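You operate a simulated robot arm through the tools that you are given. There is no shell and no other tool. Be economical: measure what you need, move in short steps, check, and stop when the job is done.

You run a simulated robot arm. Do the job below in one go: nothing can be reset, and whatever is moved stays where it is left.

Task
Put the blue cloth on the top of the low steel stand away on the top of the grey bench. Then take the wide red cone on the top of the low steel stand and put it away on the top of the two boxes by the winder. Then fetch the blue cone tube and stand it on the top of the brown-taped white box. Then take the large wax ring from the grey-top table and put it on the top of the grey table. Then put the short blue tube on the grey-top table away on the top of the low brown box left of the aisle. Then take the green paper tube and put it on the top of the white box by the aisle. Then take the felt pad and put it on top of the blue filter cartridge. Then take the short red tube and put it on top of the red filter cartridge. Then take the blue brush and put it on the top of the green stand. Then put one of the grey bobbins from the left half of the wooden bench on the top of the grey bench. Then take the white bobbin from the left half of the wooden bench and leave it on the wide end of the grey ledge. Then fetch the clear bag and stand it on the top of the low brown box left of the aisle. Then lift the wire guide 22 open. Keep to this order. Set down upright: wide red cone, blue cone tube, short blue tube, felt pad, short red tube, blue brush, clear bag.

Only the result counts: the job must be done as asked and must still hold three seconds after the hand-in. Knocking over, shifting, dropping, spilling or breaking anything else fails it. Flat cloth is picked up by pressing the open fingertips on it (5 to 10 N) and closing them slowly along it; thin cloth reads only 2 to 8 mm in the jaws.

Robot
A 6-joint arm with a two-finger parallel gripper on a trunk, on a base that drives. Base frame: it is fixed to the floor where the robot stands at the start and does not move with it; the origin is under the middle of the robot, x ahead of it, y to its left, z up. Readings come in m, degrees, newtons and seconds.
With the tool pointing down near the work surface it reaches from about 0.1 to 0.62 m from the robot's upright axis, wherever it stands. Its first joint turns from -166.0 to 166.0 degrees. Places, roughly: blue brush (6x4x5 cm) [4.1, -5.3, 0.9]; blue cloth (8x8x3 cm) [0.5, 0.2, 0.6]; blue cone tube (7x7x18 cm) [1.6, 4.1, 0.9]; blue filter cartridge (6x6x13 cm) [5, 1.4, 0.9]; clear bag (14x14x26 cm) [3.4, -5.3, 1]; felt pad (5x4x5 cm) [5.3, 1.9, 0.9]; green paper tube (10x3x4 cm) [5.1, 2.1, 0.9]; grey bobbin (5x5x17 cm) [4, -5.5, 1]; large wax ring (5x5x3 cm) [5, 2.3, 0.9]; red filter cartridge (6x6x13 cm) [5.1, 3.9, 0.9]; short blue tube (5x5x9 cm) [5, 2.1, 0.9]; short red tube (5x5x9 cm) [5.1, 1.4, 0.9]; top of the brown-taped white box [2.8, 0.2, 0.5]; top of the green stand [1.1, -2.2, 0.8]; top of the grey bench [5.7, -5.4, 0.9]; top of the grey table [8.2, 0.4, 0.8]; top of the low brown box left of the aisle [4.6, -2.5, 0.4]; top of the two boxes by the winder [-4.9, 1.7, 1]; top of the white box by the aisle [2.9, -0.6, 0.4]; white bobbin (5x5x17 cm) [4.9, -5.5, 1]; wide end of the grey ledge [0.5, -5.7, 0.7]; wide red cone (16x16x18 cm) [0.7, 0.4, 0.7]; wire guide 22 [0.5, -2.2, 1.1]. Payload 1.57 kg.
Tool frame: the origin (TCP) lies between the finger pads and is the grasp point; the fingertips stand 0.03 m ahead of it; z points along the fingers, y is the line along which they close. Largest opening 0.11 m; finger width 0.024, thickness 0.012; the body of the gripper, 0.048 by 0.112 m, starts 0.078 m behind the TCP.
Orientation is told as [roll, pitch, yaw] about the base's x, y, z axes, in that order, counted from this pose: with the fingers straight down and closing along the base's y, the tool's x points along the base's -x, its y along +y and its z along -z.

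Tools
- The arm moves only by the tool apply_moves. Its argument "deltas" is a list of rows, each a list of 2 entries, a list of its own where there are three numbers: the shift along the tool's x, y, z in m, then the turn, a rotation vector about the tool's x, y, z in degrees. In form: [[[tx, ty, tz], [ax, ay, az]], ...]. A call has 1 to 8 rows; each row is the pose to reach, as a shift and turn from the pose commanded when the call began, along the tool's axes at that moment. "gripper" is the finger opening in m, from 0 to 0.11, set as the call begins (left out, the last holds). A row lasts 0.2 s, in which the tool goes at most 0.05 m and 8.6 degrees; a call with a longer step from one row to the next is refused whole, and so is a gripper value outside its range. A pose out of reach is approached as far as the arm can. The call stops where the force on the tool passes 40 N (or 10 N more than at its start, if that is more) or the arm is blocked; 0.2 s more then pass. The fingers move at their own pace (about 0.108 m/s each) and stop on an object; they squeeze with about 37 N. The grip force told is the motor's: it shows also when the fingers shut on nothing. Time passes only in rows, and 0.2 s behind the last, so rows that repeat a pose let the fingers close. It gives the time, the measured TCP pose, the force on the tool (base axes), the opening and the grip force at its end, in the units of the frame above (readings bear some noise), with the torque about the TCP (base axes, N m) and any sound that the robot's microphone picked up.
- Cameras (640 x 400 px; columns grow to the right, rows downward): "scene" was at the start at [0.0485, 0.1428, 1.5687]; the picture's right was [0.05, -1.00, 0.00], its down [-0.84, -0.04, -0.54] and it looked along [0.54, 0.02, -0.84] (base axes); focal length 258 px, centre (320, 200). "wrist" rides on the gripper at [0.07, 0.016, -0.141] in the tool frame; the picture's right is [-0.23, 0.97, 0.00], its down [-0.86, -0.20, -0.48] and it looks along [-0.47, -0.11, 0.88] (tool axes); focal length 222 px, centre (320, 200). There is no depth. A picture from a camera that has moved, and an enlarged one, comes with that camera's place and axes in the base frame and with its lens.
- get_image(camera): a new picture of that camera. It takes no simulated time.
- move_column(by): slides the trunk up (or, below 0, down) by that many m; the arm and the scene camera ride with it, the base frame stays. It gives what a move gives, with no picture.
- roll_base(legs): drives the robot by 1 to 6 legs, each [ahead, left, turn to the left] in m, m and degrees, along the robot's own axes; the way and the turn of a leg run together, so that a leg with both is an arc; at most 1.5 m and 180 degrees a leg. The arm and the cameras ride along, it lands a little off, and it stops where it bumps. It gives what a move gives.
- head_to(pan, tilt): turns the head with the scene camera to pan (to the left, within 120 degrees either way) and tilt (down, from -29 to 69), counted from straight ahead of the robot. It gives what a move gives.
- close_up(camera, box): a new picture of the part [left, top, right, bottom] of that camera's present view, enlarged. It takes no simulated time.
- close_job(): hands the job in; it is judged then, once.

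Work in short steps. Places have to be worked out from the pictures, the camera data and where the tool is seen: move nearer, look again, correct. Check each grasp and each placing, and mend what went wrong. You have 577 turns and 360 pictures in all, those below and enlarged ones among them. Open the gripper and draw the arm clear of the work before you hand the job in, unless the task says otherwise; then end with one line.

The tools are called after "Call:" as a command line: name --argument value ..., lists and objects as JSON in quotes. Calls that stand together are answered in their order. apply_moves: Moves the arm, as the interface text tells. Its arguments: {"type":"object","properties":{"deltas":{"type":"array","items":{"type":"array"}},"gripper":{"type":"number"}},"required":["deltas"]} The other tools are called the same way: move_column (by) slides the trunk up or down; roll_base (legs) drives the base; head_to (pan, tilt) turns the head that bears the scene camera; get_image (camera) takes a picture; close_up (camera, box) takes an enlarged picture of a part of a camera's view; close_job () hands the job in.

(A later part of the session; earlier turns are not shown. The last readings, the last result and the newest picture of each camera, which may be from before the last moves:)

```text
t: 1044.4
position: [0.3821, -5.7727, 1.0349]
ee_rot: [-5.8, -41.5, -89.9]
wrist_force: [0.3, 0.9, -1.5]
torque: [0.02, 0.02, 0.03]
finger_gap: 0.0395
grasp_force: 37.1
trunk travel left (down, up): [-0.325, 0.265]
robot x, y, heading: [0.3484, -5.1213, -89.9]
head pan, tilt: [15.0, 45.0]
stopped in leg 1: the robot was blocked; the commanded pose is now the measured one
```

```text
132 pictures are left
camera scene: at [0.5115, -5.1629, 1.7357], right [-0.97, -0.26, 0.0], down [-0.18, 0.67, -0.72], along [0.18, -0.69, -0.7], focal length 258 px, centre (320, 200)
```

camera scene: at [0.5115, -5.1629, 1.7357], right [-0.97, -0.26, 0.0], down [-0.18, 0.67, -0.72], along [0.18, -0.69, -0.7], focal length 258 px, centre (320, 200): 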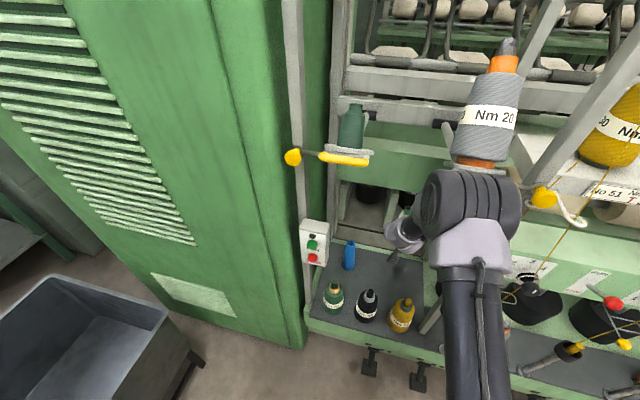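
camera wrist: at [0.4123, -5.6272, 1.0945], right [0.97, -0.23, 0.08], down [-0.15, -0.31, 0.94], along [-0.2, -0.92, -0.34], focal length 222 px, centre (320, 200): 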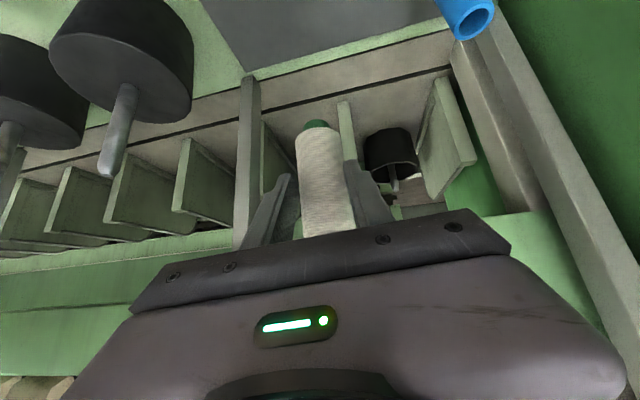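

Blocked — possibly the elbow is touching the bar that carries the spools, or the base a pedal. I back off slightly and look.

Call:
roll_base --legs '[[-0.04, 0, 0]]'

Call:
close_up --camera "scene" --box '[280, 20, 600, 300]'

Call:
head_to --pan 15 --tilt 65

Call:
get_image --camera "scene"

```text
t: 1045.3
position: [0.383, -5.7457, 1.0285]
ee_rot: [-5.8, -40.8, -89.9]
wrist_force: [0.5, -0.5, -0.4]
torque: [0.03, 0.01, -0.01]
finger_gap: 0.0391
grasp_force: 36.9
trunk travel left (down, up): [-0.325, 0.265]
robot x, y, heading: [0.3509, -5.0855, -89.8]
head pan, tilt: [15.0, 45.0]
```

```text
1.43 times, centred on (440, 160) of scene
camera zoom: at [0.5117, -5.1439, 1.735], right [-0.97, -0.26, 0.0], down [-0.18, 0.68, -0.71], along [0.18, -0.68, -0.71], focal length 368 px, centre (149, 257)
```

zoom: 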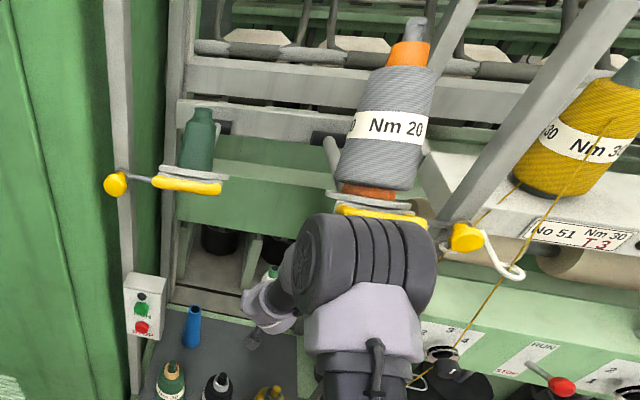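

```text
t: 1046.1
position: [0.3833, -5.7474, 1.0276]
ee_rot: [-5.8, -40.8, -89.9]
wrist_force: [-0.7, 0.4, -1.4]
torque: [0.04, -0.01, 0.01]
finger_gap: 0.0394
grasp_force: 36.9
trunk travel left (down, up): [-0.325, 0.265]
robot x, y, heading: [0.3517, -5.0876, -89.9]
head pan, tilt: [15.0, 65.0]
```

```text
130 pictures are left
camera scene: at [0.5063, -5.1258, 1.7099], right [-0.97, -0.26, 0.0], down [-0.24, 0.87, -0.42], along [0.11, -0.41, -0.91], focal length 258 px, centre (320, 200)
```

scene: 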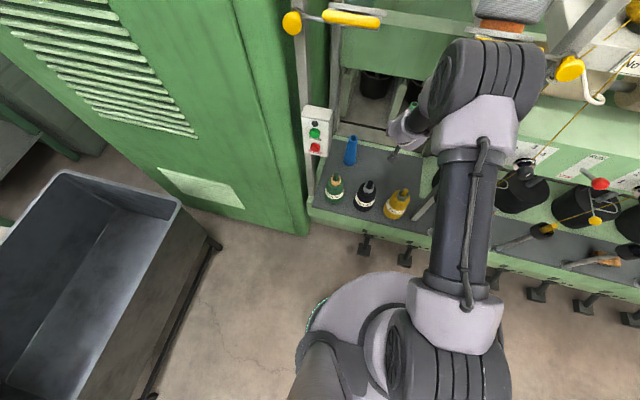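

The spool bar limits the elbow, but the bobbin is already behind the cones. I lower 0.10 m first so the elbow goes under the bar, then advance the last few centimetres.

Call:
move_column --by -0.12

Call:
get_image --camera "scene"

Call:
get_image --camera "wrist"

```text
t: 1047.6
position: [0.3831, -5.7467, 0.9081]
ee_rot: [-5.7, -40.8, -89.9]
wrist_force: [0.9, 0.2, -1.8]
torque: [0.05, 0.02, 0.0]
finger_gap: 0.0393
grasp_force: 37.0
trunk travel left (down, up): [-0.205, 0.385]
robot x, y, heading: [0.3541, -5.0882, -89.9]
head pan, tilt: [15.0, 65.0]
```

```text
129 pictures are left
camera scene: at [0.5063, -5.1258, 1.59], right [-0.97, -0.26, 0.0], down [-0.24, 0.87, -0.42], along [0.11, -0.41, -0.91], focal length 258 px, centre (320, 200)
```

scene: 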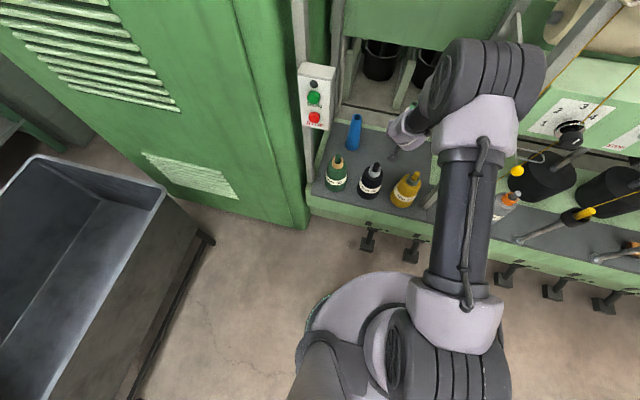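

```text
128 pictures are left
camera wrist: at [0.4127, -5.6025, 0.9686], right [0.97, -0.23, 0.07], down [-0.15, -0.32, 0.93], along [-0.2, -0.92, -0.35], focal length 222 px, centre (320, 200)
```

wrist: 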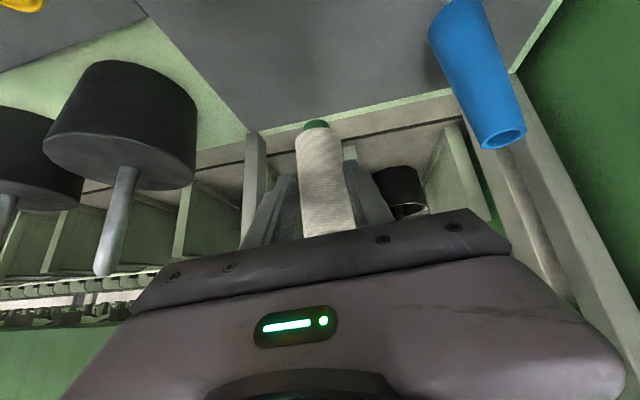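

Call:
roll_base --legs '[[0.055, 0, 0]]'

Call:
get_image --camera "scene"

```text
t: 1048.5
position: [0.3811, -5.8023, 0.9066]
ee_rot: [-5.8, -40.7, -90.0]
wrist_force: [-0.2, -0.1, -1.3]
torque: [0.03, 0.02, 0.01]
finger_gap: 0.0392
grasp_force: 37.1
trunk travel left (down, up): [-0.205, 0.385]
robot x, y, heading: [0.3519, -5.1409, -90.0]
head pan, tilt: [15.0, 65.0]
```

```text
127 pictures are left
camera scene: at [0.5063, -5.1819, 1.5898], right [-0.97, -0.26, 0.0], down [-0.23, 0.88, -0.42], along [0.11, -0.41, -0.91], focal length 258 px, centre (320, 200)
```

scene: 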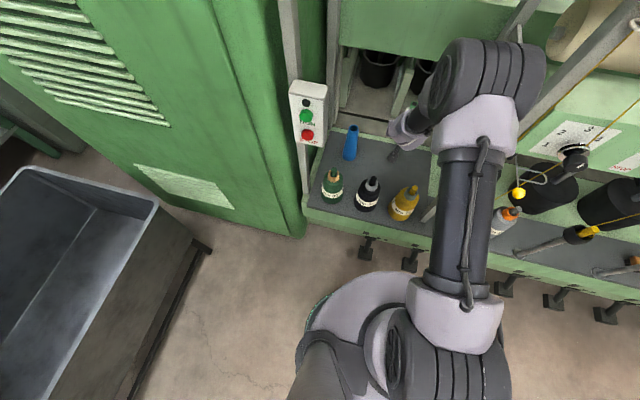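

Call:
move_column --by -0.09

Call:
get_image --camera "scene"

Call:
get_image --camera "wrist"

```text
t: 1049.8
position: [0.382, -5.8024, 0.8176]
ee_rot: [-5.9, -40.8, -89.9]
wrist_force: [0.3, 0.1, -0.7]
torque: [0.05, -0.04, 0.0]
finger_gap: 0.0389
grasp_force: 37.0
trunk travel left (down, up): [-0.115, 0.475]
robot x, y, heading: [0.3541, -5.144, -89.9]
head pan, tilt: [15.0, 65.0]
```

```text
126 pictures are left
camera scene: at [0.5063, -5.1804, 1.5], right [-0.97, -0.26, 0.0], down [-0.23, 0.88, -0.42], along [0.11, -0.41, -0.91], focal length 258 px, centre (320, 200)
```

scene: 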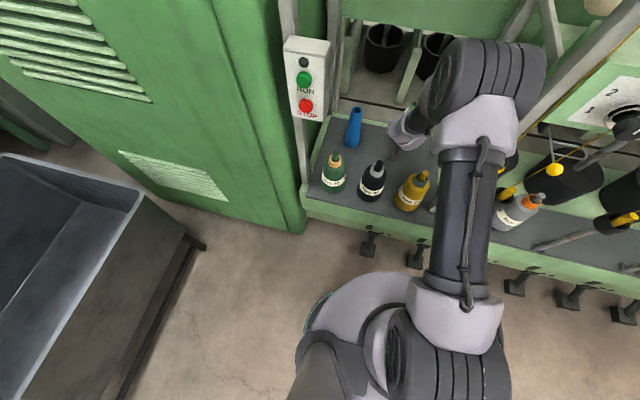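

```text
125 pictures are left
camera wrist: at [0.4117, -5.6569, 0.8786], right [0.97, -0.24, 0.07], down [-0.15, -0.32, 0.93], along [-0.2, -0.92, -0.35], focal length 222 px, centre (320, 200)
```

wrist: 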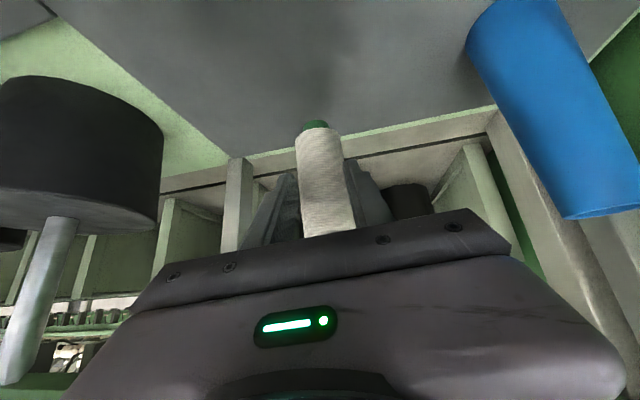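

Call:
move_column --by -0.025

Call:
move_column --by -0.01

```text
t: 1050.5
position: [0.3822, -5.8011, 0.7934]
ee_rot: [-5.8, -40.8, -89.9]
wrist_force: [-0.3, -0.1, -1.4]
torque: [0.03, -0.04, -0.04]
finger_gap: 0.0389
grasp_force: 36.8
trunk travel left (down, up): [-0.09, 0.5]
robot x, y, heading: [0.35, -5.1417, -90.0]
head pan, tilt: [15.0, 65.0]
```

```text
t: 1051.1
position: [0.3817, -5.8013, 0.7833]
ee_rot: [-5.8, -40.7, -89.9]
wrist_force: [0.6, 0.5, -0.2]
torque: [0.06, -0.02, 0.0]
finger_gap: 0.0391
grasp_force: 36.8
trunk travel left (down, up): [-0.08, 0.51]
robot x, y, heading: [0.3503, -5.1424, -89.9]
head pan, tilt: [15.0, 65.0]
```

Call:
move_column --by -0.008

Call:
move_column --by -0.006

Call:
get_image --camera "wrist"

```text
t: 1051.7
position: [0.3816, -5.8012, 0.7755]
ee_rot: [-5.8, -40.8, -90.1]
wrist_force: [-0.6, -0.3, -0.6]
torque: [0.01, 0.0, -0.01]
finger_gap: 0.0387
grasp_force: 36.7
trunk travel left (down, up): [-0.072, 0.518]
robot x, y, heading: [0.3528, -5.1398, -90.0]
head pan, tilt: [15.0, 65.0]
```

```text
t: 1052.2
position: [0.3814, -5.8009, 0.7684]
ee_rot: [-5.8, -40.7, -90.0]
wrist_force: [-0.5, -0.5, -1.0]
torque: [0.02, 0.01, 0.04]
finger_gap: 0.0387
grasp_force: 36.9
trunk travel left (down, up): [-0.066, 0.524]
robot x, y, heading: [0.3522, -5.1407, -90.2]
head pan, tilt: [15.0, 65.0]
```

```text
124 pictures are left
camera wrist: at [0.4117, -5.6569, 0.8294], right [0.97, -0.24, 0.07], down [-0.15, -0.32, 0.93], along [-0.2, -0.92, -0.35], focal length 222 px, centre (320, 200)
```

wrist: 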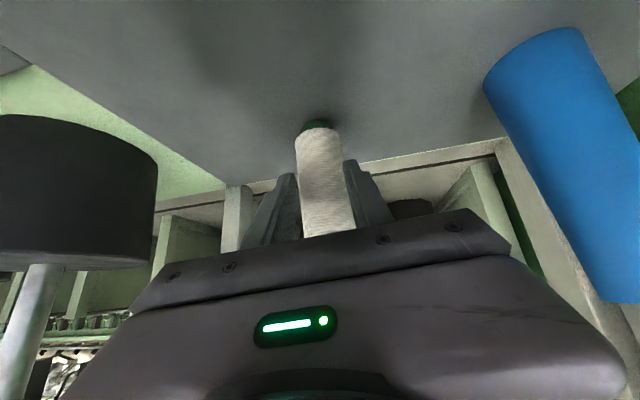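

Call:
move_column --by -0.008

Call:
move_column --by -0.006

Call:
move_column --by -0.006

Call:
get_image --camera "wrist"

```text
t: 1052.8
position: [0.3825, -5.8015, 0.7642]
ee_rot: [-5.8, -41.2, -90.0]
wrist_force: [-0.3, 1.1, 21.3]
torque: [-0.85, -0.08, 0.01]
finger_gap: 0.0389
grasp_force: 36.3
trunk travel left (down, up): [-0.058, 0.532]
robot x, y, heading: [0.3522, -5.1415, -89.9]
head pan, tilt: [15.0, 65.0]
```

```text
t: 1053.2
position: [0.3814, -5.8041, 0.7623]
ee_rot: [-5.8, -41.6, -90.2]
wrist_force: [-0.4, -0.4, 15.0]
torque: [-0.68, -0.06, 0.01]
finger_gap: 0.0389
grasp_force: 36.9
trunk travel left (down, up): [-0.055, 0.535]
robot x, y, heading: [0.3506, -5.1448, -90.0]
head pan, tilt: [15.0, 65.0]
stopped: the force on the tool passed its limit at 45 N (the readings are from after the stop); the commanded pose is now the measured one
```

```text
t: 1053.6
position: [0.3819, -5.8066, 0.763]
ee_rot: [-5.7, -42.1, -90.4]
wrist_force: [0.6, -0.1, 16.4]
torque: [-0.67, -0.09, 0.02]
finger_gap: 0.0388
grasp_force: 36.8
trunk travel left (down, up): [-0.051, 0.539]
robot x, y, heading: [0.3529, -5.1441, -90.0]
head pan, tilt: [15.0, 65.0]
stopped: the force on the tool passed its limit at 45 N (the readings are from after the stop); the commanded pose is now the measured one
```

```text
123 pictures are left
camera wrist: at [0.412, -5.6612, 0.8204], right [0.97, -0.24, 0.08], down [-0.15, -0.3, 0.94], along [-0.2, -0.92, -0.33], focal length 222 px, centre (320, 200)
```

wrist: 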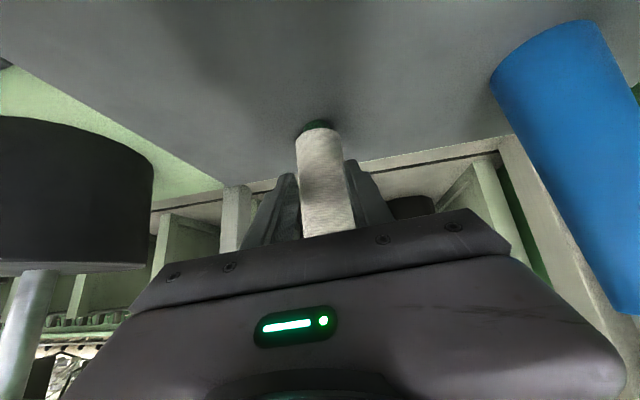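

Contact. I ease up 2 mm and open.

Call:
move_column --by 0.003

Call:
apply_moves --deltas '[[[0, 0, 0], [0, 0, 0]], [[0, 0, 0], [0, 0, 0]], [[0, 0, 0], [0, 0, 0]]]' --gripper 0.065

Call:
get_image --camera "wrist"

```text
t: 1054.1
position: [0.3812, -5.8055, 0.7635]
ee_rot: [-5.8, -41.7, -90.2]
wrist_force: [-0.5, -2.7, 7.1]
torque: [-0.56, -0.03, -0.04]
finger_gap: 0.0389
grasp_force: 37.2
trunk travel left (down, up): [-0.054, 0.536]
robot x, y, heading: [0.3498, -5.1421, -89.9]
head pan, tilt: [15.0, 65.0]
```

```text
t: 1054.9
position: [0.382, -5.8057, 0.7622]
ee_rot: [-5.8, -41.7, -90.4]
wrist_force: [-0.5, -1.3, 0.8]
torque: [-0.01, 0.01, 0.03]
finger_gap: 0.0649
grasp_force: 0.0
trunk travel left (down, up): [-0.054, 0.536]
robot x, y, heading: [0.3505, -5.1416, -89.9]
head pan, tilt: [15.0, 65.0]
```

```text
122 pictures are left
camera wrist: at [0.4119, -5.6609, 0.8214], right [0.97, -0.24, 0.08], down [-0.15, -0.31, 0.94], along [-0.2, -0.92, -0.33], focal length 222 px, centre (320, 200)
```

wrist: 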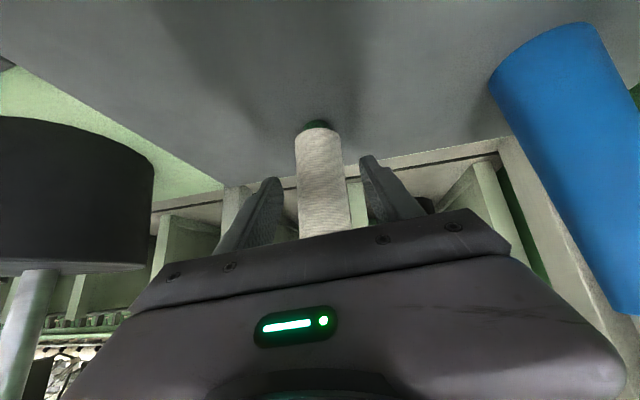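

It stands free. I raise the trunk so the fingers come off the top, then back out in stages.

Call:
move_column --by 0.145

Call:
get_image --camera "wrist"

```text
t: 1056.6
position: [0.3813, -5.8059, 0.9081]
ee_rot: [-5.8, -41.8, -90.3]
wrist_force: [0.7, -0.5, -0.2]
torque: [0.0, -0.01, 0.02]
finger_gap: 0.0648
grasp_force: 0.1
trunk travel left (down, up): [-0.199, 0.391]
robot x, y, heading: [0.3509, -5.1416, -90.1]
head pan, tilt: [15.0, 65.0]
```

```text
121 pictures are left
camera wrist: at [0.4119, -5.6609, 0.9663], right [0.97, -0.24, 0.08], down [-0.15, -0.31, 0.94], along [-0.2, -0.92, -0.33], focal length 222 px, centre (320, 200)
```

wrist: 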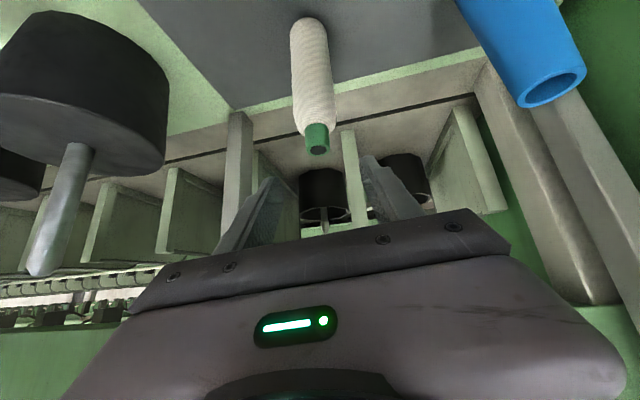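

The white bobbin stands on the ledge. Back out a bit, raise, then back fully out.

Call:
roll_base --legs '[[-0.06, 0, 0]]'

Call:
move_column --by 0.11

Call:
roll_base --legs '[[-0.3, 0, 0], [-0.6, 0, 0]]'

Call:
get_image --camera "wrist"

Call:
head_to --pan 10 --tilt 35

Call:
get_image --camera "scene"

```text
t: 1057.6
position: [0.3811, -5.7457, 0.9079]
ee_rot: [-5.7, -41.7, -90.3]
wrist_force: [0.6, 0.7, 0.1]
torque: [-0.01, 0.0, -0.03]
finger_gap: 0.0649
grasp_force: 0.0
trunk travel left (down, up): [-0.199, 0.391]
robot x, y, heading: [0.3498, -5.0789, -90.0]
head pan, tilt: [15.0, 65.0]
```

```text
t: 1059.0
position: [0.3817, -5.7467, 1.0181]
ee_rot: [-5.9, -41.7, -90.2]
wrist_force: [0.4, 0.5, -0.3]
torque: [0.02, -0.02, 0.0]
finger_gap: 0.0649
grasp_force: 0.0
trunk travel left (down, up): [-0.309, 0.281]
robot x, y, heading: [0.3465, -5.0805, -89.7]
head pan, tilt: [15.0, 65.0]
```

```text
t: 1064.0
position: [0.3721, -4.8503, 1.018]
ee_rot: [-5.8, -41.9, -91.2]
wrist_force: [-0.2, 0.6, -0.2]
torque: [-0.01, 0.03, -0.01]
finger_gap: 0.065
grasp_force: 0.0
trunk travel left (down, up): [-0.309, 0.281]
robot x, y, heading: [0.3519, -4.1868, -90.8]
head pan, tilt: [15.0, 65.0]
```

```text
120 pictures are left
camera wrist: at [0.4053, -4.7053, 1.0767], right [0.96, -0.25, 0.08], down [-0.16, -0.3, 0.94], along [-0.22, -0.92, -0.33], focal length 222 px, centre (320, 200)
```

wrist: 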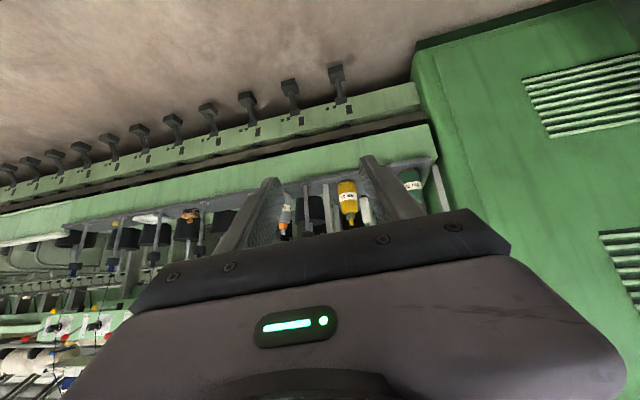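

```text
t: 1065.0
position: [0.3731, -4.8502, 1.0178]
ee_rot: [-5.8, -41.6, -91.2]
wrist_force: [-0.4, -0.8, -0.5]
torque: [0.0, 0.01, 0.0]
finger_gap: 0.0651
grasp_force: 0.1
trunk travel left (down, up): [-0.309, 0.281]
robot x, y, heading: [0.352, -4.1844, -90.9]
head pan, tilt: [10.0, 35.0]
```

```text
119 pictures are left
camera scene: at [0.5065, -4.2548, 1.7335], right [-0.99, -0.16, 0.0], down [-0.09, 0.57, -0.82], along [0.13, -0.81, -0.57], focal length 258 px, centre (320, 200)
```

scene: 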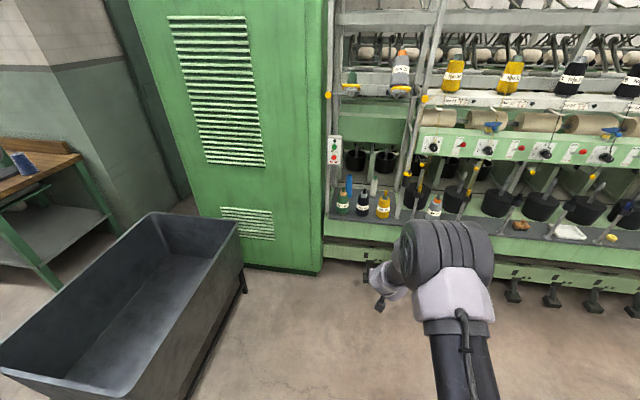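

All intact. Now I bring the tool back to vertical and pull the arm in.

Call:
apply_moves --deltas '[[[0.02, 0, -0.04], [0, 8.3, 0]], [[0.04, 0, -0.08], [0, 16.6, 0]], [[0.06, 0, -0.12], [0, 24.9, 0]], [[0.08, 0, -0.16], [0, 33.2, 0]], [[0.1, 0, -0.2], [0, 41.5, 0]], [[0.1, 0, -0.22], [0, 41.5, 0]]]'

```text
t: 1066.4
position: [0.4, -4.6298, 1.1144]
ee_rot: [-4.3, -0.2, -95.0]
wrist_force: [-0.5, 0.0, 0.1]
torque: [-0.03, -0.03, 0.0]
finger_gap: 0.065
grasp_force: 0.1
trunk travel left (down, up): [-0.309, 0.281]
robot x, y, heading: [0.3558, -4.1848, -91.0]
head pan, tilt: [10.0, 35.0]
```

Call:
apply_moves --deltas '[[[0.02, 0, 0], [-2.2, 0, -2]], [[0.05, 0, 0], [-4.3, 0, -4]], [[0.09, 0, 0], [-4.3, 0, -4]], [[0.12, 0, 0], [-4.3, 0, -4]]]'

Call:
roll_base --legs '[[-0.7, 0, 0.8], [0, 0, 90]]'

```text
t: 1067.4
position: [0.4099, -4.5102, 1.1155]
ee_rot: [0.0, -0.3, -91.0]
wrist_force: [-0.4, -0.4, -0.5]
torque: [-0.01, 0.0, -0.02]
finger_gap: 0.0648
grasp_force: 0.0
trunk travel left (down, up): [-0.309, 0.281]
robot x, y, heading: [0.352, -4.1837, -91.0]
head pan, tilt: [10.0, 35.0]
```

```text
t: 1075.0
position: [0.6868, -3.4276, 1.1159]
ee_rot: [0.0, -0.1, -0.7]
wrist_force: [0.3, -0.4, 1.5]
torque: [-0.01, 0.03, 0.01]
finger_gap: 0.0649
grasp_force: 0.1
trunk travel left (down, up): [-0.309, 0.281]
robot x, y, heading: [0.3624, -3.4896, -0.8]
head pan, tilt: [10.0, 35.0]
```

Call:
roll_base --legs '[[0.95, 0, 0.8], [0.95, 0, 0], [1.0, 0, 0], [0, 0, -90], [0.75, 0, 0]]'

Call:
head_to --pan 0 --tilt 45

Call:
get_image --camera "scene"

Call:
get_image --camera "wrist"

```text
t: 1096.8
position: [3.3413, -4.5922, 1.1161]
ee_rot: [0.0, -0.1, -89.6]
wrist_force: [0.0, -0.3, 0.3]
torque: [0.01, 0.03, -0.03]
finger_gap: 0.0652
grasp_force: 0.1
trunk travel left (down, up): [-0.309, 0.281]
robot x, y, heading: [3.2777, -4.2655, -89.8]
head pan, tilt: [10.0, 35.0]
```

```text
t: 1097.6
position: [3.3414, -4.5915, 1.1162]
ee_rot: [0.0, -0.2, -89.6]
wrist_force: [-0.5, 0.1, -0.3]
torque: [-0.04, 0.02, 0.02]
finger_gap: 0.0648
grasp_force: 0.1
trunk travel left (down, up): [-0.309, 0.281]
robot x, y, heading: [3.2785, -4.2656, -89.3]
head pan, tilt: [0.0, 45.0]
```

```text
118 pictures are left
camera scene: at [3.4159, -4.3286, 1.7188], right [-1.0, -0.01, 0.0], down [-0.01, 0.71, -0.71], along [0.01, -0.71, -0.71], focal length 258 px, centre (320, 200)
```

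scene: 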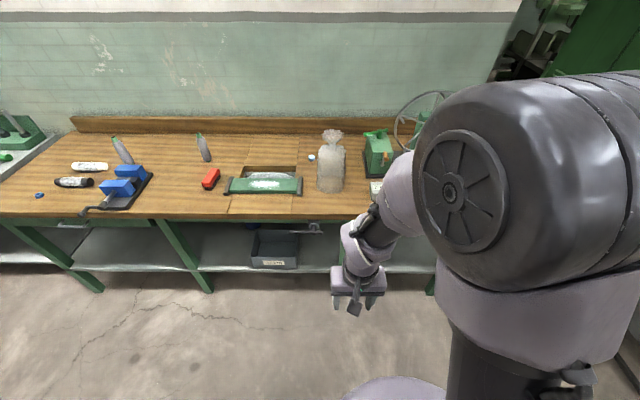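

```text
117 pictures are left
camera wrist: at [3.3564, -4.5209, 1.2583], right [0.98, -0.22, 0.0], down [-0.19, -0.85, 0.48], along [-0.11, -0.47, -0.88], focal length 222 px, centre (320, 200)
```

wrist: 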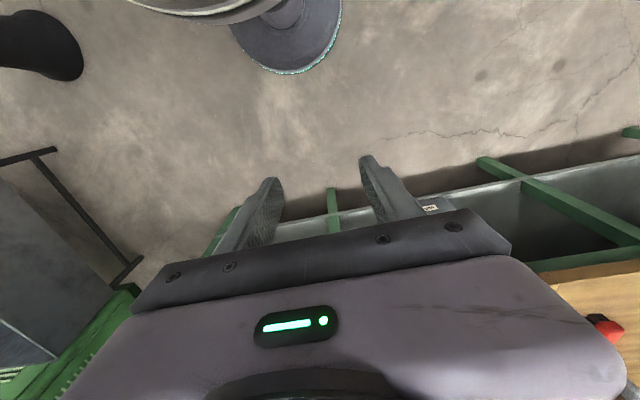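

Call:
close_up --camera "scene" --box '[270, 100, 410, 220]'

```text
3.33 times, centred on (340, 160) of scene
camera zoom: at [3.4159, -4.3286, 1.7188], right [-1.0, -0.01, 0.0], down [-0.01, 0.71, -0.71], along [0.01, -0.71, -0.71], focal length 859 px, centre (253, 333)
```

zoom: 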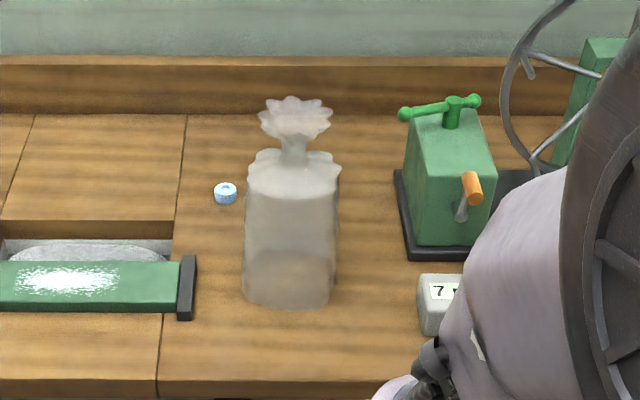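

The bag has a narrow neck at (3.377, -5.28, z≈1.10) with a flare above. I raise the trunk and roll up to it.

Call:
move_column --by 0.14

Call:
roll_base --legs '[[0.46, 0.07, -0.4]]'

Call:
get_image --camera "scene"

Call:
get_image --camera "wrist"

```text
t: 1099.2
position: [3.3414, -4.5923, 1.2565]
ee_rot: [0.0, -0.2, -89.6]
wrist_force: [1.0, -0.4, -0.6]
torque: [-0.04, -0.01, 0.05]
finger_gap: 0.0647
grasp_force: 0.0
trunk travel left (down, up): [-0.449, 0.141]
robot x, y, heading: [3.2782, -4.27, -89.7]
head pan, tilt: [0.0, 45.0]
```

```text
t: 1102.0
position: [3.4131, -5.0522, 1.2557]
ee_rot: [0.0, -0.2, -89.8]
wrist_force: [0.1, -0.4, -0.2]
torque: [0.03, 0.04, -0.03]
finger_gap: 0.0649
grasp_force: 0.0
trunk travel left (down, up): [-0.449, 0.141]
robot x, y, heading: [3.3481, -4.7256, -89.6]
head pan, tilt: [0.0, 45.0]
```

```text
115 pictures are left
camera scene: at [3.4882, -4.7892, 1.8588], right [-1.0, -0.01, 0.0], down [0.0, 0.71, -0.71], along [0.0, -0.71, -0.71], focal length 258 px, centre (320, 200)
```

scene: 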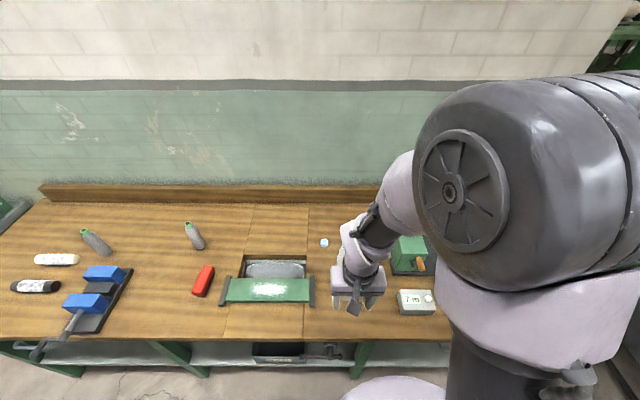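

```text
114 pictures are left
camera wrist: at [3.4282, -4.9811, 1.3982], right [0.97, -0.22, 0.0], down [-0.2, -0.85, 0.48], along [-0.11, -0.47, -0.88], focal length 222 px, centre (320, 200)
```

wrist: 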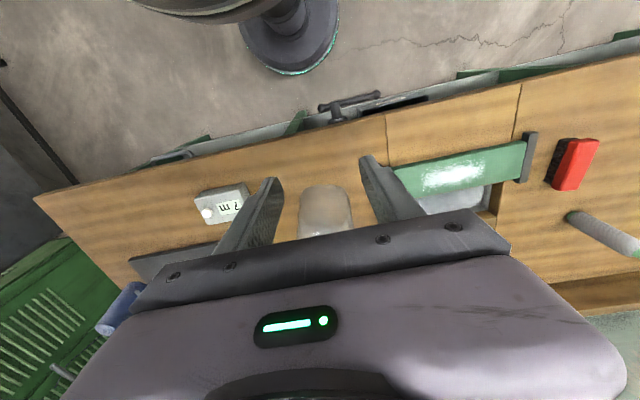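

Call:
apply_moves --deltas '[[[-0.04, -0.007, 0], [0, 0, 0]], [[-0.08, -0.014, 0], [0, 0, 0]], [[-0.12, -0.021, 0], [0, 0, 0]], [[-0.16, -0.028, 0], [0, 0, 0]], [[-0.19, -0.036, 0], [0, 0, 0]], [[-0.19, -0.036, 0], [0, 0, 0]]]' --gripper 0.11

Call:
close_up --camera "wrist" --box '[200, 40, 440, 230]'

Call:
close_up --camera "scene" --box '[280, 170, 420, 310]'

```text
t: 1103.4
position: [3.3793, -5.2402, 1.2595]
ee_rot: [0.0, -0.2, -89.8]
wrist_force: [0.8, 0.1, -0.1]
torque: [0.0, 0.01, 0.03]
finger_gap: 0.11
grasp_force: 0.0
trunk travel left (down, up): [-0.449, 0.141]
robot x, y, heading: [3.3512, -4.7272, -89.8]
head pan, tilt: [0.0, 45.0]
```

```text
2.11 times, centred on (320, 135) of wrist
camera zoom: at [3.3938, -5.1697, 1.4014], right [0.97, -0.22, 0.0], down [-0.2, -0.85, 0.48], along [-0.11, -0.47, -0.88], focal length 468 px, centre (320, 337)
```

zoom: 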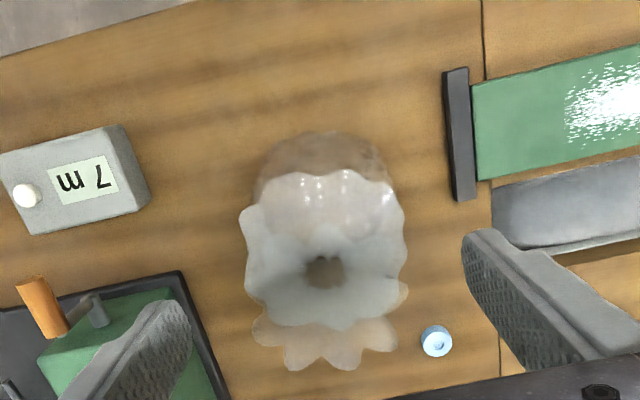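

```text
2.86 times, centred on (350, 240) of scene
camera zoom: at [3.4883, -4.7881, 1.8588], right [-1.0, -0.01, 0.0], down [0.0, 0.71, -0.71], along [0.0, -0.71, -0.71], focal length 736 px, centre (234, 86)
```

zoom: 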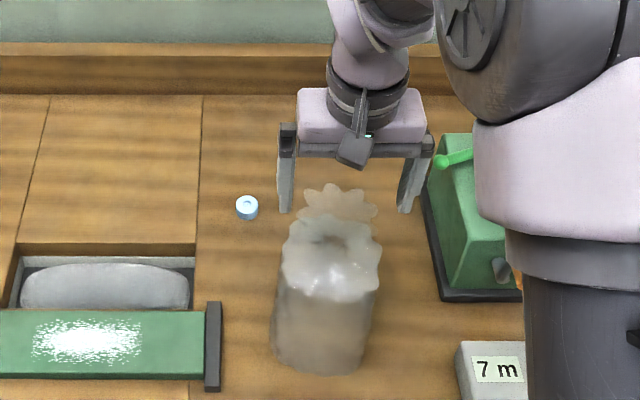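

Call:
apply_moves --deltas '[[[-0.03, -0.006, 0], [0, 0, 0]], [[-0.053, -0.011, 0], [0, 0, 0]], [[-0.053, -0.011, 0.03], [0, 0, 0]], [[-0.053, -0.011, 0.05], [0, 0, 0]], [[-0.053, -0.011, 0.05], [0, 0, 0]]]'

Call:
close_up --camera "wrist" --box '[200, 40, 440, 230]'

Call:
close_up --camera "scene" --box '[280, 170, 420, 310]'

```text
t: 1104.6
position: [3.3647, -5.2945, 1.2076]
ee_rot: [0.0, -0.2, -89.8]
wrist_force: [0.1, -0.5, -0.2]
torque: [0.02, 0.02, -0.01]
finger_gap: 0.1098
grasp_force: 0.0
trunk travel left (down, up): [-0.449, 0.141]
robot x, y, heading: [3.351, -4.7283, -89.6]
head pan, tilt: [0.0, 45.0]
```

```text
2.11 times, centred on (320, 135) of wrist
camera zoom: at [3.3809, -5.2231, 1.349], right [0.97, -0.22, 0.0], down [-0.2, -0.85, 0.48], along [-0.11, -0.47, -0.88], focal length 468 px, centre (320, 337)
```

zoom: 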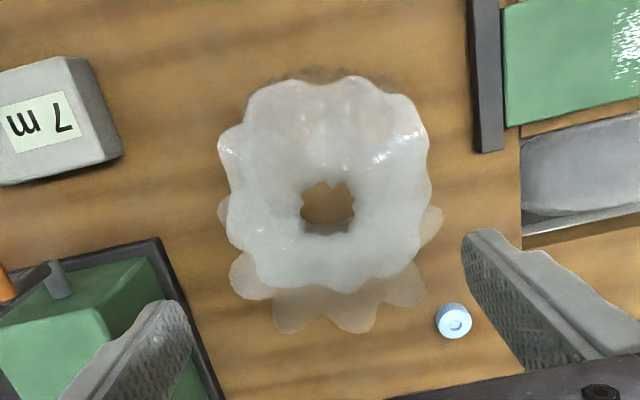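

```text
2.86 times, centred on (350, 240) of scene
camera zoom: at [3.4881, -4.7884, 1.8588], right [-1.0, -0.01, 0.0], down [0.0, 0.71, -0.71], along [0.0, -0.71, -0.71], focal length 736 px, centre (234, 86)
```

zoom: 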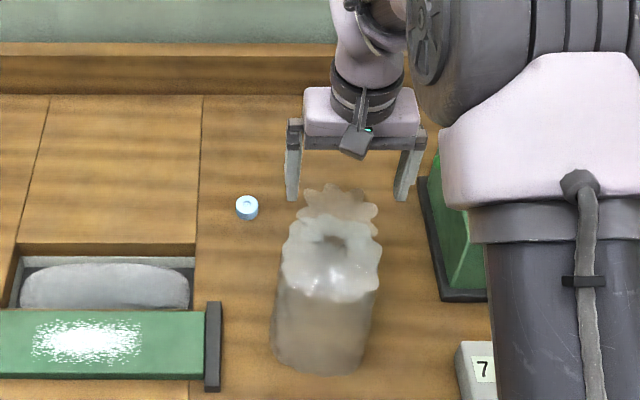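

I correct by ~6 mm and lower the open fingers around the flare.

Call:
apply_moves --deltas '[[[0.006, 0.006, 0.01], [0, 0, 0]], [[0.006, 0.006, 0.03], [0, 0, 0]], [[0.006, 0.006, 0.045], [0, 0, 0]], [[0.006, 0.006, 0.06], [0, 0, 0]], [[0.006, 0.006, 0.075], [0, 0, 0]], [[0.006, 0.006, 0.085], [0, 0, 0]], [[0.006, 0.006, 0.085], [0, 0, 0]]]'

Call:
close_up --camera "wrist" --box '[200, 40, 440, 230]'

Call:
close_up --camera "scene" --box '[280, 170, 420, 310]'

```text
t: 1106.2
position: [3.373, -5.2876, 1.1208]
ee_rot: [0.0, -0.1, -89.9]
wrist_force: [0.4, 1.0, -0.5]
torque: [-0.05, 0.01, -0.01]
finger_gap: 0.1099
grasp_force: 0.0
trunk travel left (down, up): [-0.449, 0.141]
robot x, y, heading: [3.3485, -4.7305, -89.8]
head pan, tilt: [0.0, 45.0]
```

```text
2.11 times, centred on (320, 135) of wrist
camera zoom: at [3.3878, -5.2182, 1.2635], right [0.97, -0.22, 0.0], down [-0.2, -0.85, 0.48], along [-0.11, -0.47, -0.88], focal length 468 px, centre (320, 337)
```

zoom: 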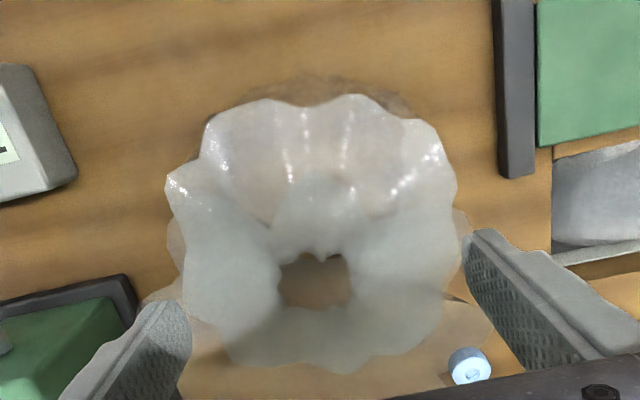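

```text
2.86 times, centred on (350, 240) of scene
camera zoom: at [3.488, -4.7886, 1.8588], right [-1.0, -0.01, 0.0], down [0.0, 0.71, -0.71], along [0.0, -0.71, -0.71], focal length 736 px, centre (234, 86)
```

zoom: 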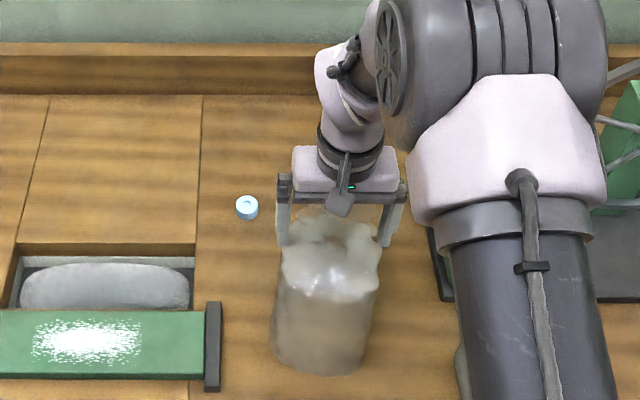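

No contact; now close on the neck.

Call:
apply_moves --deltas '[[[0, 0, 0.003], [0, 0, 0]], [[0, 0, 0.003], [0, 0, 0]], [[0, 0, 0.003], [0, 0, 0]], [[0, 0, 0.003], [0, 0, 0]], [[0, 0, 0.003], [0, 0, 0]], [[0, 0, 0.003], [0, 0, 0]]]' --gripper 0.0

Call:
close_up --camera "wrist" --box '[200, 40, 440, 230]'

Call:
close_up --camera "scene" --box '[280, 170, 420, 310]'

```text
t: 1107.6
position: [3.372, -5.2898, 1.1193]
ee_rot: [0.0, -0.2, -89.8]
wrist_force: [-1.0, 0.1, 0.5]
torque: [-0.05, 0.01, 0.02]
finger_gap: 0.0244
grasp_force: 36.4
trunk travel left (down, up): [-0.449, 0.141]
robot x, y, heading: [3.3489, -4.729, -90.0]
head pan, tilt: [0.0, 45.0]
```

```text
2.11 times, centred on (320, 135) of wrist
camera zoom: at [3.3878, -5.2187, 1.2609], right [0.97, -0.22, 0.0], down [-0.2, -0.85, 0.48], along [-0.11, -0.47, -0.88], focal length 468 px, centre (320, 337)
```

zoom: 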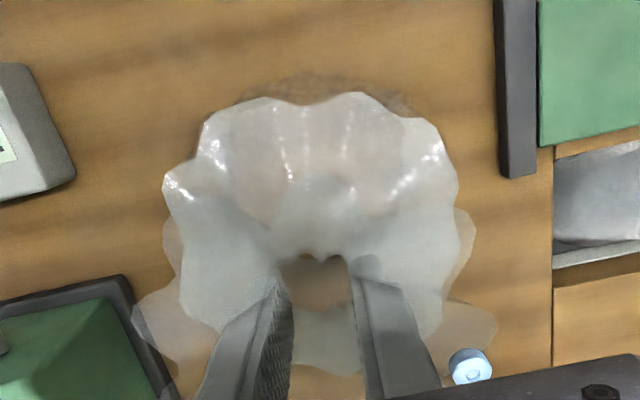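

```text
2.86 times, centred on (350, 240) of scene
camera zoom: at [3.4881, -4.7887, 1.8588], right [-1.0, -0.01, 0.0], down [0.0, 0.71, -0.71], along [0.0, -0.71, -0.71], focal length 736 px, centre (234, 86)
```

zoom: 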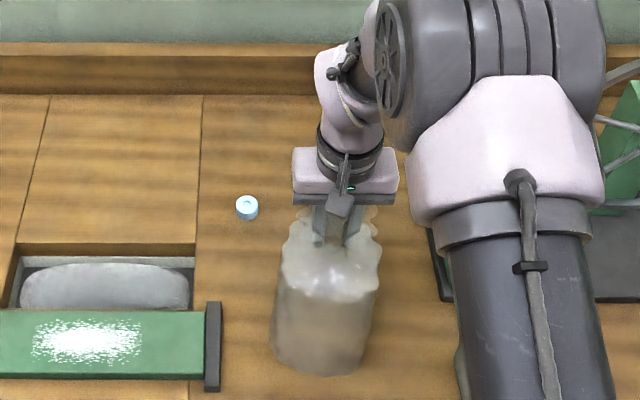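

Neck gripped (24 mm). I lift slowly with a check.

Call:
apply_moves --deltas '[[[0, 0, -0.003], [0, 0, 0]], [[0, 0, -0.008], [0, 0, 0]], [[0, 0, -0.015], [0, 0, 0]], [[0, 0, -0.025], [0, 0, 0]], [[0, 0, -0.035], [0, 0, 0]]]'

Call:
close_up --camera "scene" --box '[280, 170, 420, 310]'

```text
t: 1108.8
position: [3.372, -5.2883, 1.1526]
ee_rot: [0.0, -0.2, -89.8]
wrist_force: [0.4, 0.9, 0.2]
torque: [0.0, -0.02, -0.03]
finger_gap: 0.0246
grasp_force: 36.4
trunk travel left (down, up): [-0.449, 0.141]
robot x, y, heading: [3.3477, -4.7258, -89.7]
head pan, tilt: [0.0, 45.0]
```

```text
2.86 times, centred on (350, 240) of scene
camera zoom: at [3.488, -4.7884, 1.8588], right [-1.0, -0.01, 0.0], down [0.0, 0.71, -0.71], along [0.0, -0.71, -0.71], focal length 736 px, centre (234, 86)
```

zoom: 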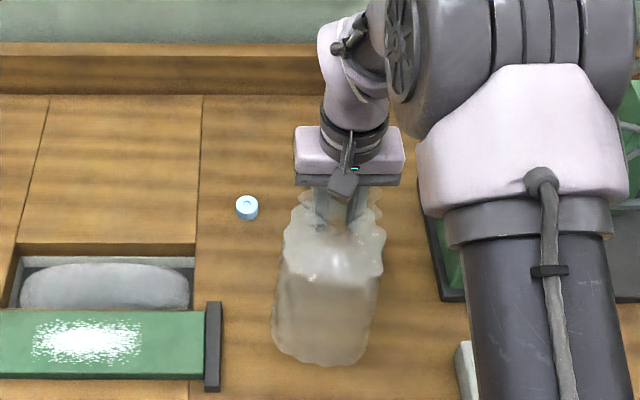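

It comes along (very light). I lift further, back away, and drive to the low brown box.

Call:
apply_moves --deltas '[[[0, 0, -0.02], [0, 0, 0]], [[0, 0, -0.045], [0, 0, 0]], [[0, 0, -0.07], [0, 0, 0]], [[0, 0, -0.095], [0, 0, 0]], [[0, 0, -0.11], [0, 0, 0]]]'

Call:
roll_base --legs '[[-0.45, 0, 0]]'

Call:
apply_moves --deltas '[[[0.03, 0, 0], [0, 0, 0]], [[0.06, 0, 0], [0, 0, 0]], [[0.09, 0, 0], [0, 0, 0]], [[0.12, 0, 0], [0, 0, 0]], [[0.15, 0, 0], [0, 0, 0]]]'

Call:
get_image --camera "wrist"

Call:
get_image --camera "scene"

```text
t: 1110.0
position: [3.3735, -5.2869, 1.265]
ee_rot: [0.0, -0.3, -89.8]
wrist_force: [-0.2, -0.8, -0.4]
torque: [0.03, -0.01, 0.0]
finger_gap: 0.0245
grasp_force: 36.1
trunk travel left (down, up): [-0.449, 0.141]
robot x, y, heading: [3.3495, -4.7306, -89.8]
head pan, tilt: [0.0, 45.0]
```

```text
t: 1112.7
position: [3.372, -4.8436, 1.2645]
ee_rot: [0.0, -0.2, -89.4]
wrist_force: [1.0, 0.4, -0.3]
torque: [0.01, 0.0, 0.0]
finger_gap: 0.0246
grasp_force: 36.9
trunk travel left (down, up): [-0.449, 0.141]
robot x, y, heading: [3.3485, -4.2845, -89.5]
head pan, tilt: [0.0, 45.0]
```

```text
t: 1113.9
position: [3.3693, -4.6926, 1.2619]
ee_rot: [0.0, -0.4, -89.6]
wrist_force: [-0.2, 0.0, 0.1]
torque: [-0.02, -0.01, 0.0]
finger_gap: 0.0244
grasp_force: 36.5
trunk travel left (down, up): [-0.449, 0.141]
robot x, y, heading: [3.3446, -4.283, -89.3]
head pan, tilt: [0.0, 45.0]
```

```text
104 pictures are left
camera wrist: at [3.3848, -4.6208, 1.4048], right [0.98, -0.22, 0.0], down [-0.19, -0.85, 0.48], along [-0.1, -0.47, -0.88], focal length 222 px, centre (320, 200)
```

wrist: 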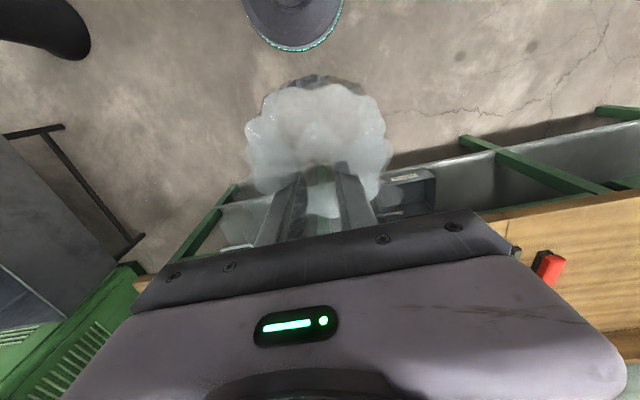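

```text
103 pictures are left
camera scene: at [3.4849, -4.3439, 1.8588], right [-1.0, -0.01, 0.0], down [-0.01, 0.71, -0.71], along [0.01, -0.71, -0.71], focal length 258 px, centre (320, 200)
```

scene: 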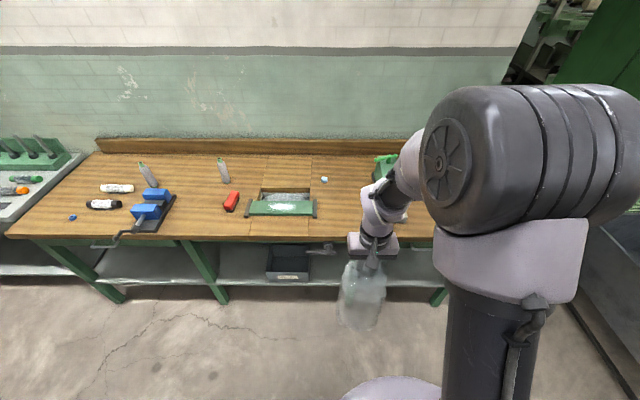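

Bag held. I drive north, then over to the low brown box.

Call:
roll_base --legs '[[-0.95, -0.1, -0.5], [-0.95, 0, 0], [-0.95, 0, 0]]'

Call:
roll_base --legs '[[0, 0.7, 0], [0, 0.65, 0]]'

Call:
get_image --camera "scene"

```text
t: 1127.9
position: [3.263, -1.8734, 1.2629]
ee_rot: [-0.1, -0.2, -90.9]
wrist_force: [0.2, 0.8, -0.2]
torque: [-0.02, -0.01, -0.02]
finger_gap: 0.0247
grasp_force: 36.1
trunk travel left (down, up): [-0.449, 0.141]
robot x, y, heading: [3.2524, -1.465, -90.9]
head pan, tilt: [0.0, 45.0]
```

```text
t: 1134.9
position: [4.6053, -1.8849, 1.2617]
ee_rot: [0.0, -0.2, -90.7]
wrist_force: [-0.3, -1.2, 0.2]
torque: [0.01, 0.0, -0.01]
finger_gap: 0.0245
grasp_force: 36.2
trunk travel left (down, up): [-0.449, 0.141]
robot x, y, heading: [4.5891, -1.477, -90.6]
head pan, tilt: [0.0, 45.0]
```

```text
102 pictures are left
camera scene: at [4.7267, -1.5388, 1.8587], right [-1.0, 0.01, 0.0], down [0.01, 0.71, -0.71], along [-0.01, -0.71, -0.71], focal length 258 px, centre (320, 200)
```

scene: 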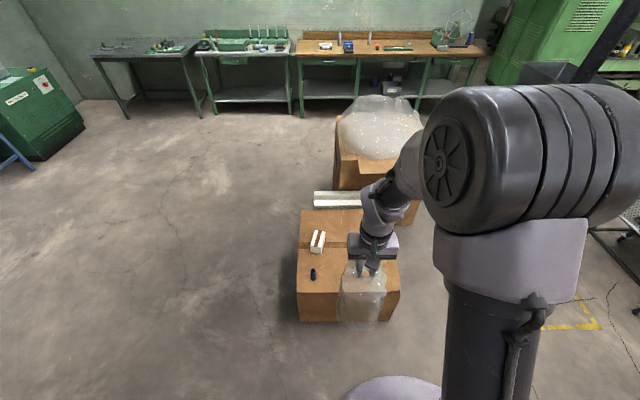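

Call:
roll_base --legs '[[0.32, -0.02, 0.6]]'

Call:
apply_moves --deltas '[[[-0.03, -0.005, 0], [0, 0, 0]], [[-0.06, -0.012, 0], [0, 0, 0]], [[-0.09, -0.02, 0], [0, 0, 0]], [[-0.12, -0.028, 0], [0, 0, 0]], [[-0.12, -0.028, 0], [0, 0, 0]]]'

Call:
move_column --by -0.3

Call:
get_image --camera "scene"

Call:
get_image --camera "wrist"

```text
t: 1137.1
position: [4.5859, -2.2088, 1.2622]
ee_rot: [0.0, -0.2, -90.1]
wrist_force: [-0.3, -0.2, -0.4]
torque: [0.01, 0.0, -0.06]
finger_gap: 0.0247
grasp_force: 36.9
trunk travel left (down, up): [-0.449, 0.141]
robot x, y, heading: [4.5678, -1.803, -90.1]
head pan, tilt: [0.0, 45.0]
```

```text
t: 1138.3
position: [4.5573, -2.3268, 1.2633]
ee_rot: [0.0, -0.3, -90.1]
wrist_force: [-0.1, 0.9, -0.6]
torque: [-0.02, -0.01, 0.01]
finger_gap: 0.0245
grasp_force: 36.0
trunk travel left (down, up): [-0.449, 0.141]
robot x, y, heading: [4.5686, -1.801, -90.0]
head pan, tilt: [0.0, 45.0]
```

```text
t: 1141.3
position: [4.5583, -2.328, 0.9634]
ee_rot: [0.0, -0.1, -90.1]
wrist_force: [-0.2, 0.8, -0.2]
torque: [-0.02, 0.01, 0.02]
finger_gap: 0.0247
grasp_force: 37.0
trunk travel left (down, up): [-0.149, 0.441]
robot x, y, heading: [4.5657, -1.797, -89.8]
head pan, tilt: [0.0, 45.0]
```

```text
101 pictures are left
camera scene: at [4.7052, -1.8614, 1.5589], right [-1.0, 0.0, 0.0], down [0.0, 0.71, -0.71], along [0.0, -0.71, -0.71], focal length 258 px, centre (320, 200)
```

scene: 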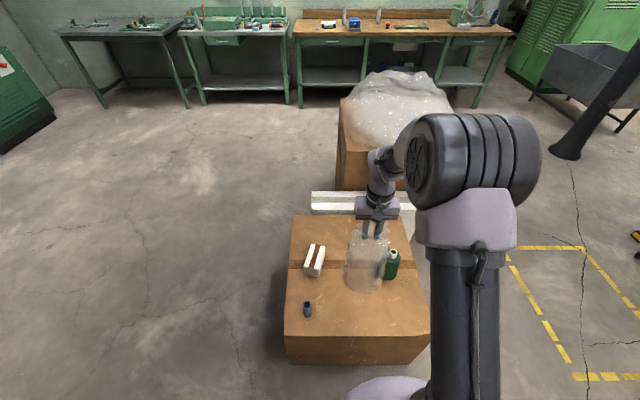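

```text
100 pictures are left
camera wrist: at [4.573, -2.2569, 1.1055], right [0.97, -0.23, 0.0], down [-0.2, -0.85, 0.48], along [-0.11, -0.47, -0.88], focal length 222 px, centre (320, 200)
```

wrist: 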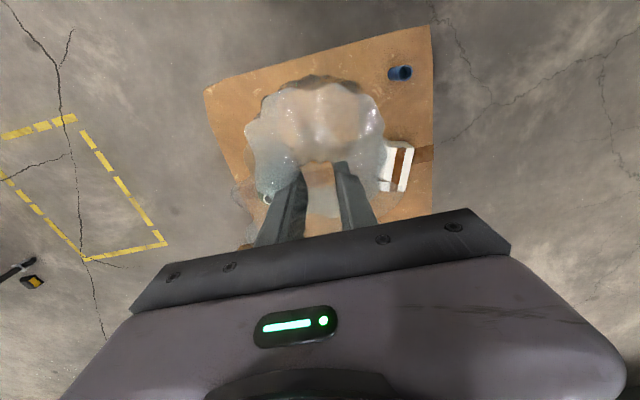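

Landing spot is clear of the tube, the green cone and the white block. Lowering.

Call:
move_column --by -0.14

Call:
apply_moves --deltas '[[[0, 0, 0.03], [0, 0, 0]], [[0, 0, 0.06], [0, 0, 0]], [[0, 0, 0.085], [0, 0, 0]], [[0, 0, 0.1], [0, 0, 0]], [[0, 0, 0.11], [0, 0, 0]], [[0, 0, 0.115], [0, 0, 0]], [[0, 0, 0.115], [0, 0, 0]]]'

```text
t: 1142.9
position: [4.5569, -2.3276, 0.8238]
ee_rot: [0.0, -0.2, -90.1]
wrist_force: [0.3, 0.4, -0.4]
torque: [-0.01, 0.02, 0.0]
finger_gap: 0.0248
grasp_force: 35.9
trunk travel left (down, up): [-0.009, 0.581]
robot x, y, heading: [4.5667, -1.7977, -90.0]
head pan, tilt: [0.0, 45.0]
```

```text
t: 1144.5
position: [4.557, -2.3279, 0.7086]
ee_rot: [0.0, -0.2, -90.1]
wrist_force: [0.4, 0.0, 0.1]
torque: [0.02, 0.03, -0.01]
finger_gap: 0.0248
grasp_force: 36.9
trunk travel left (down, up): [-0.009, 0.581]
robot x, y, heading: [4.5668, -1.8005, -90.0]
head pan, tilt: [0.0, 45.0]
```

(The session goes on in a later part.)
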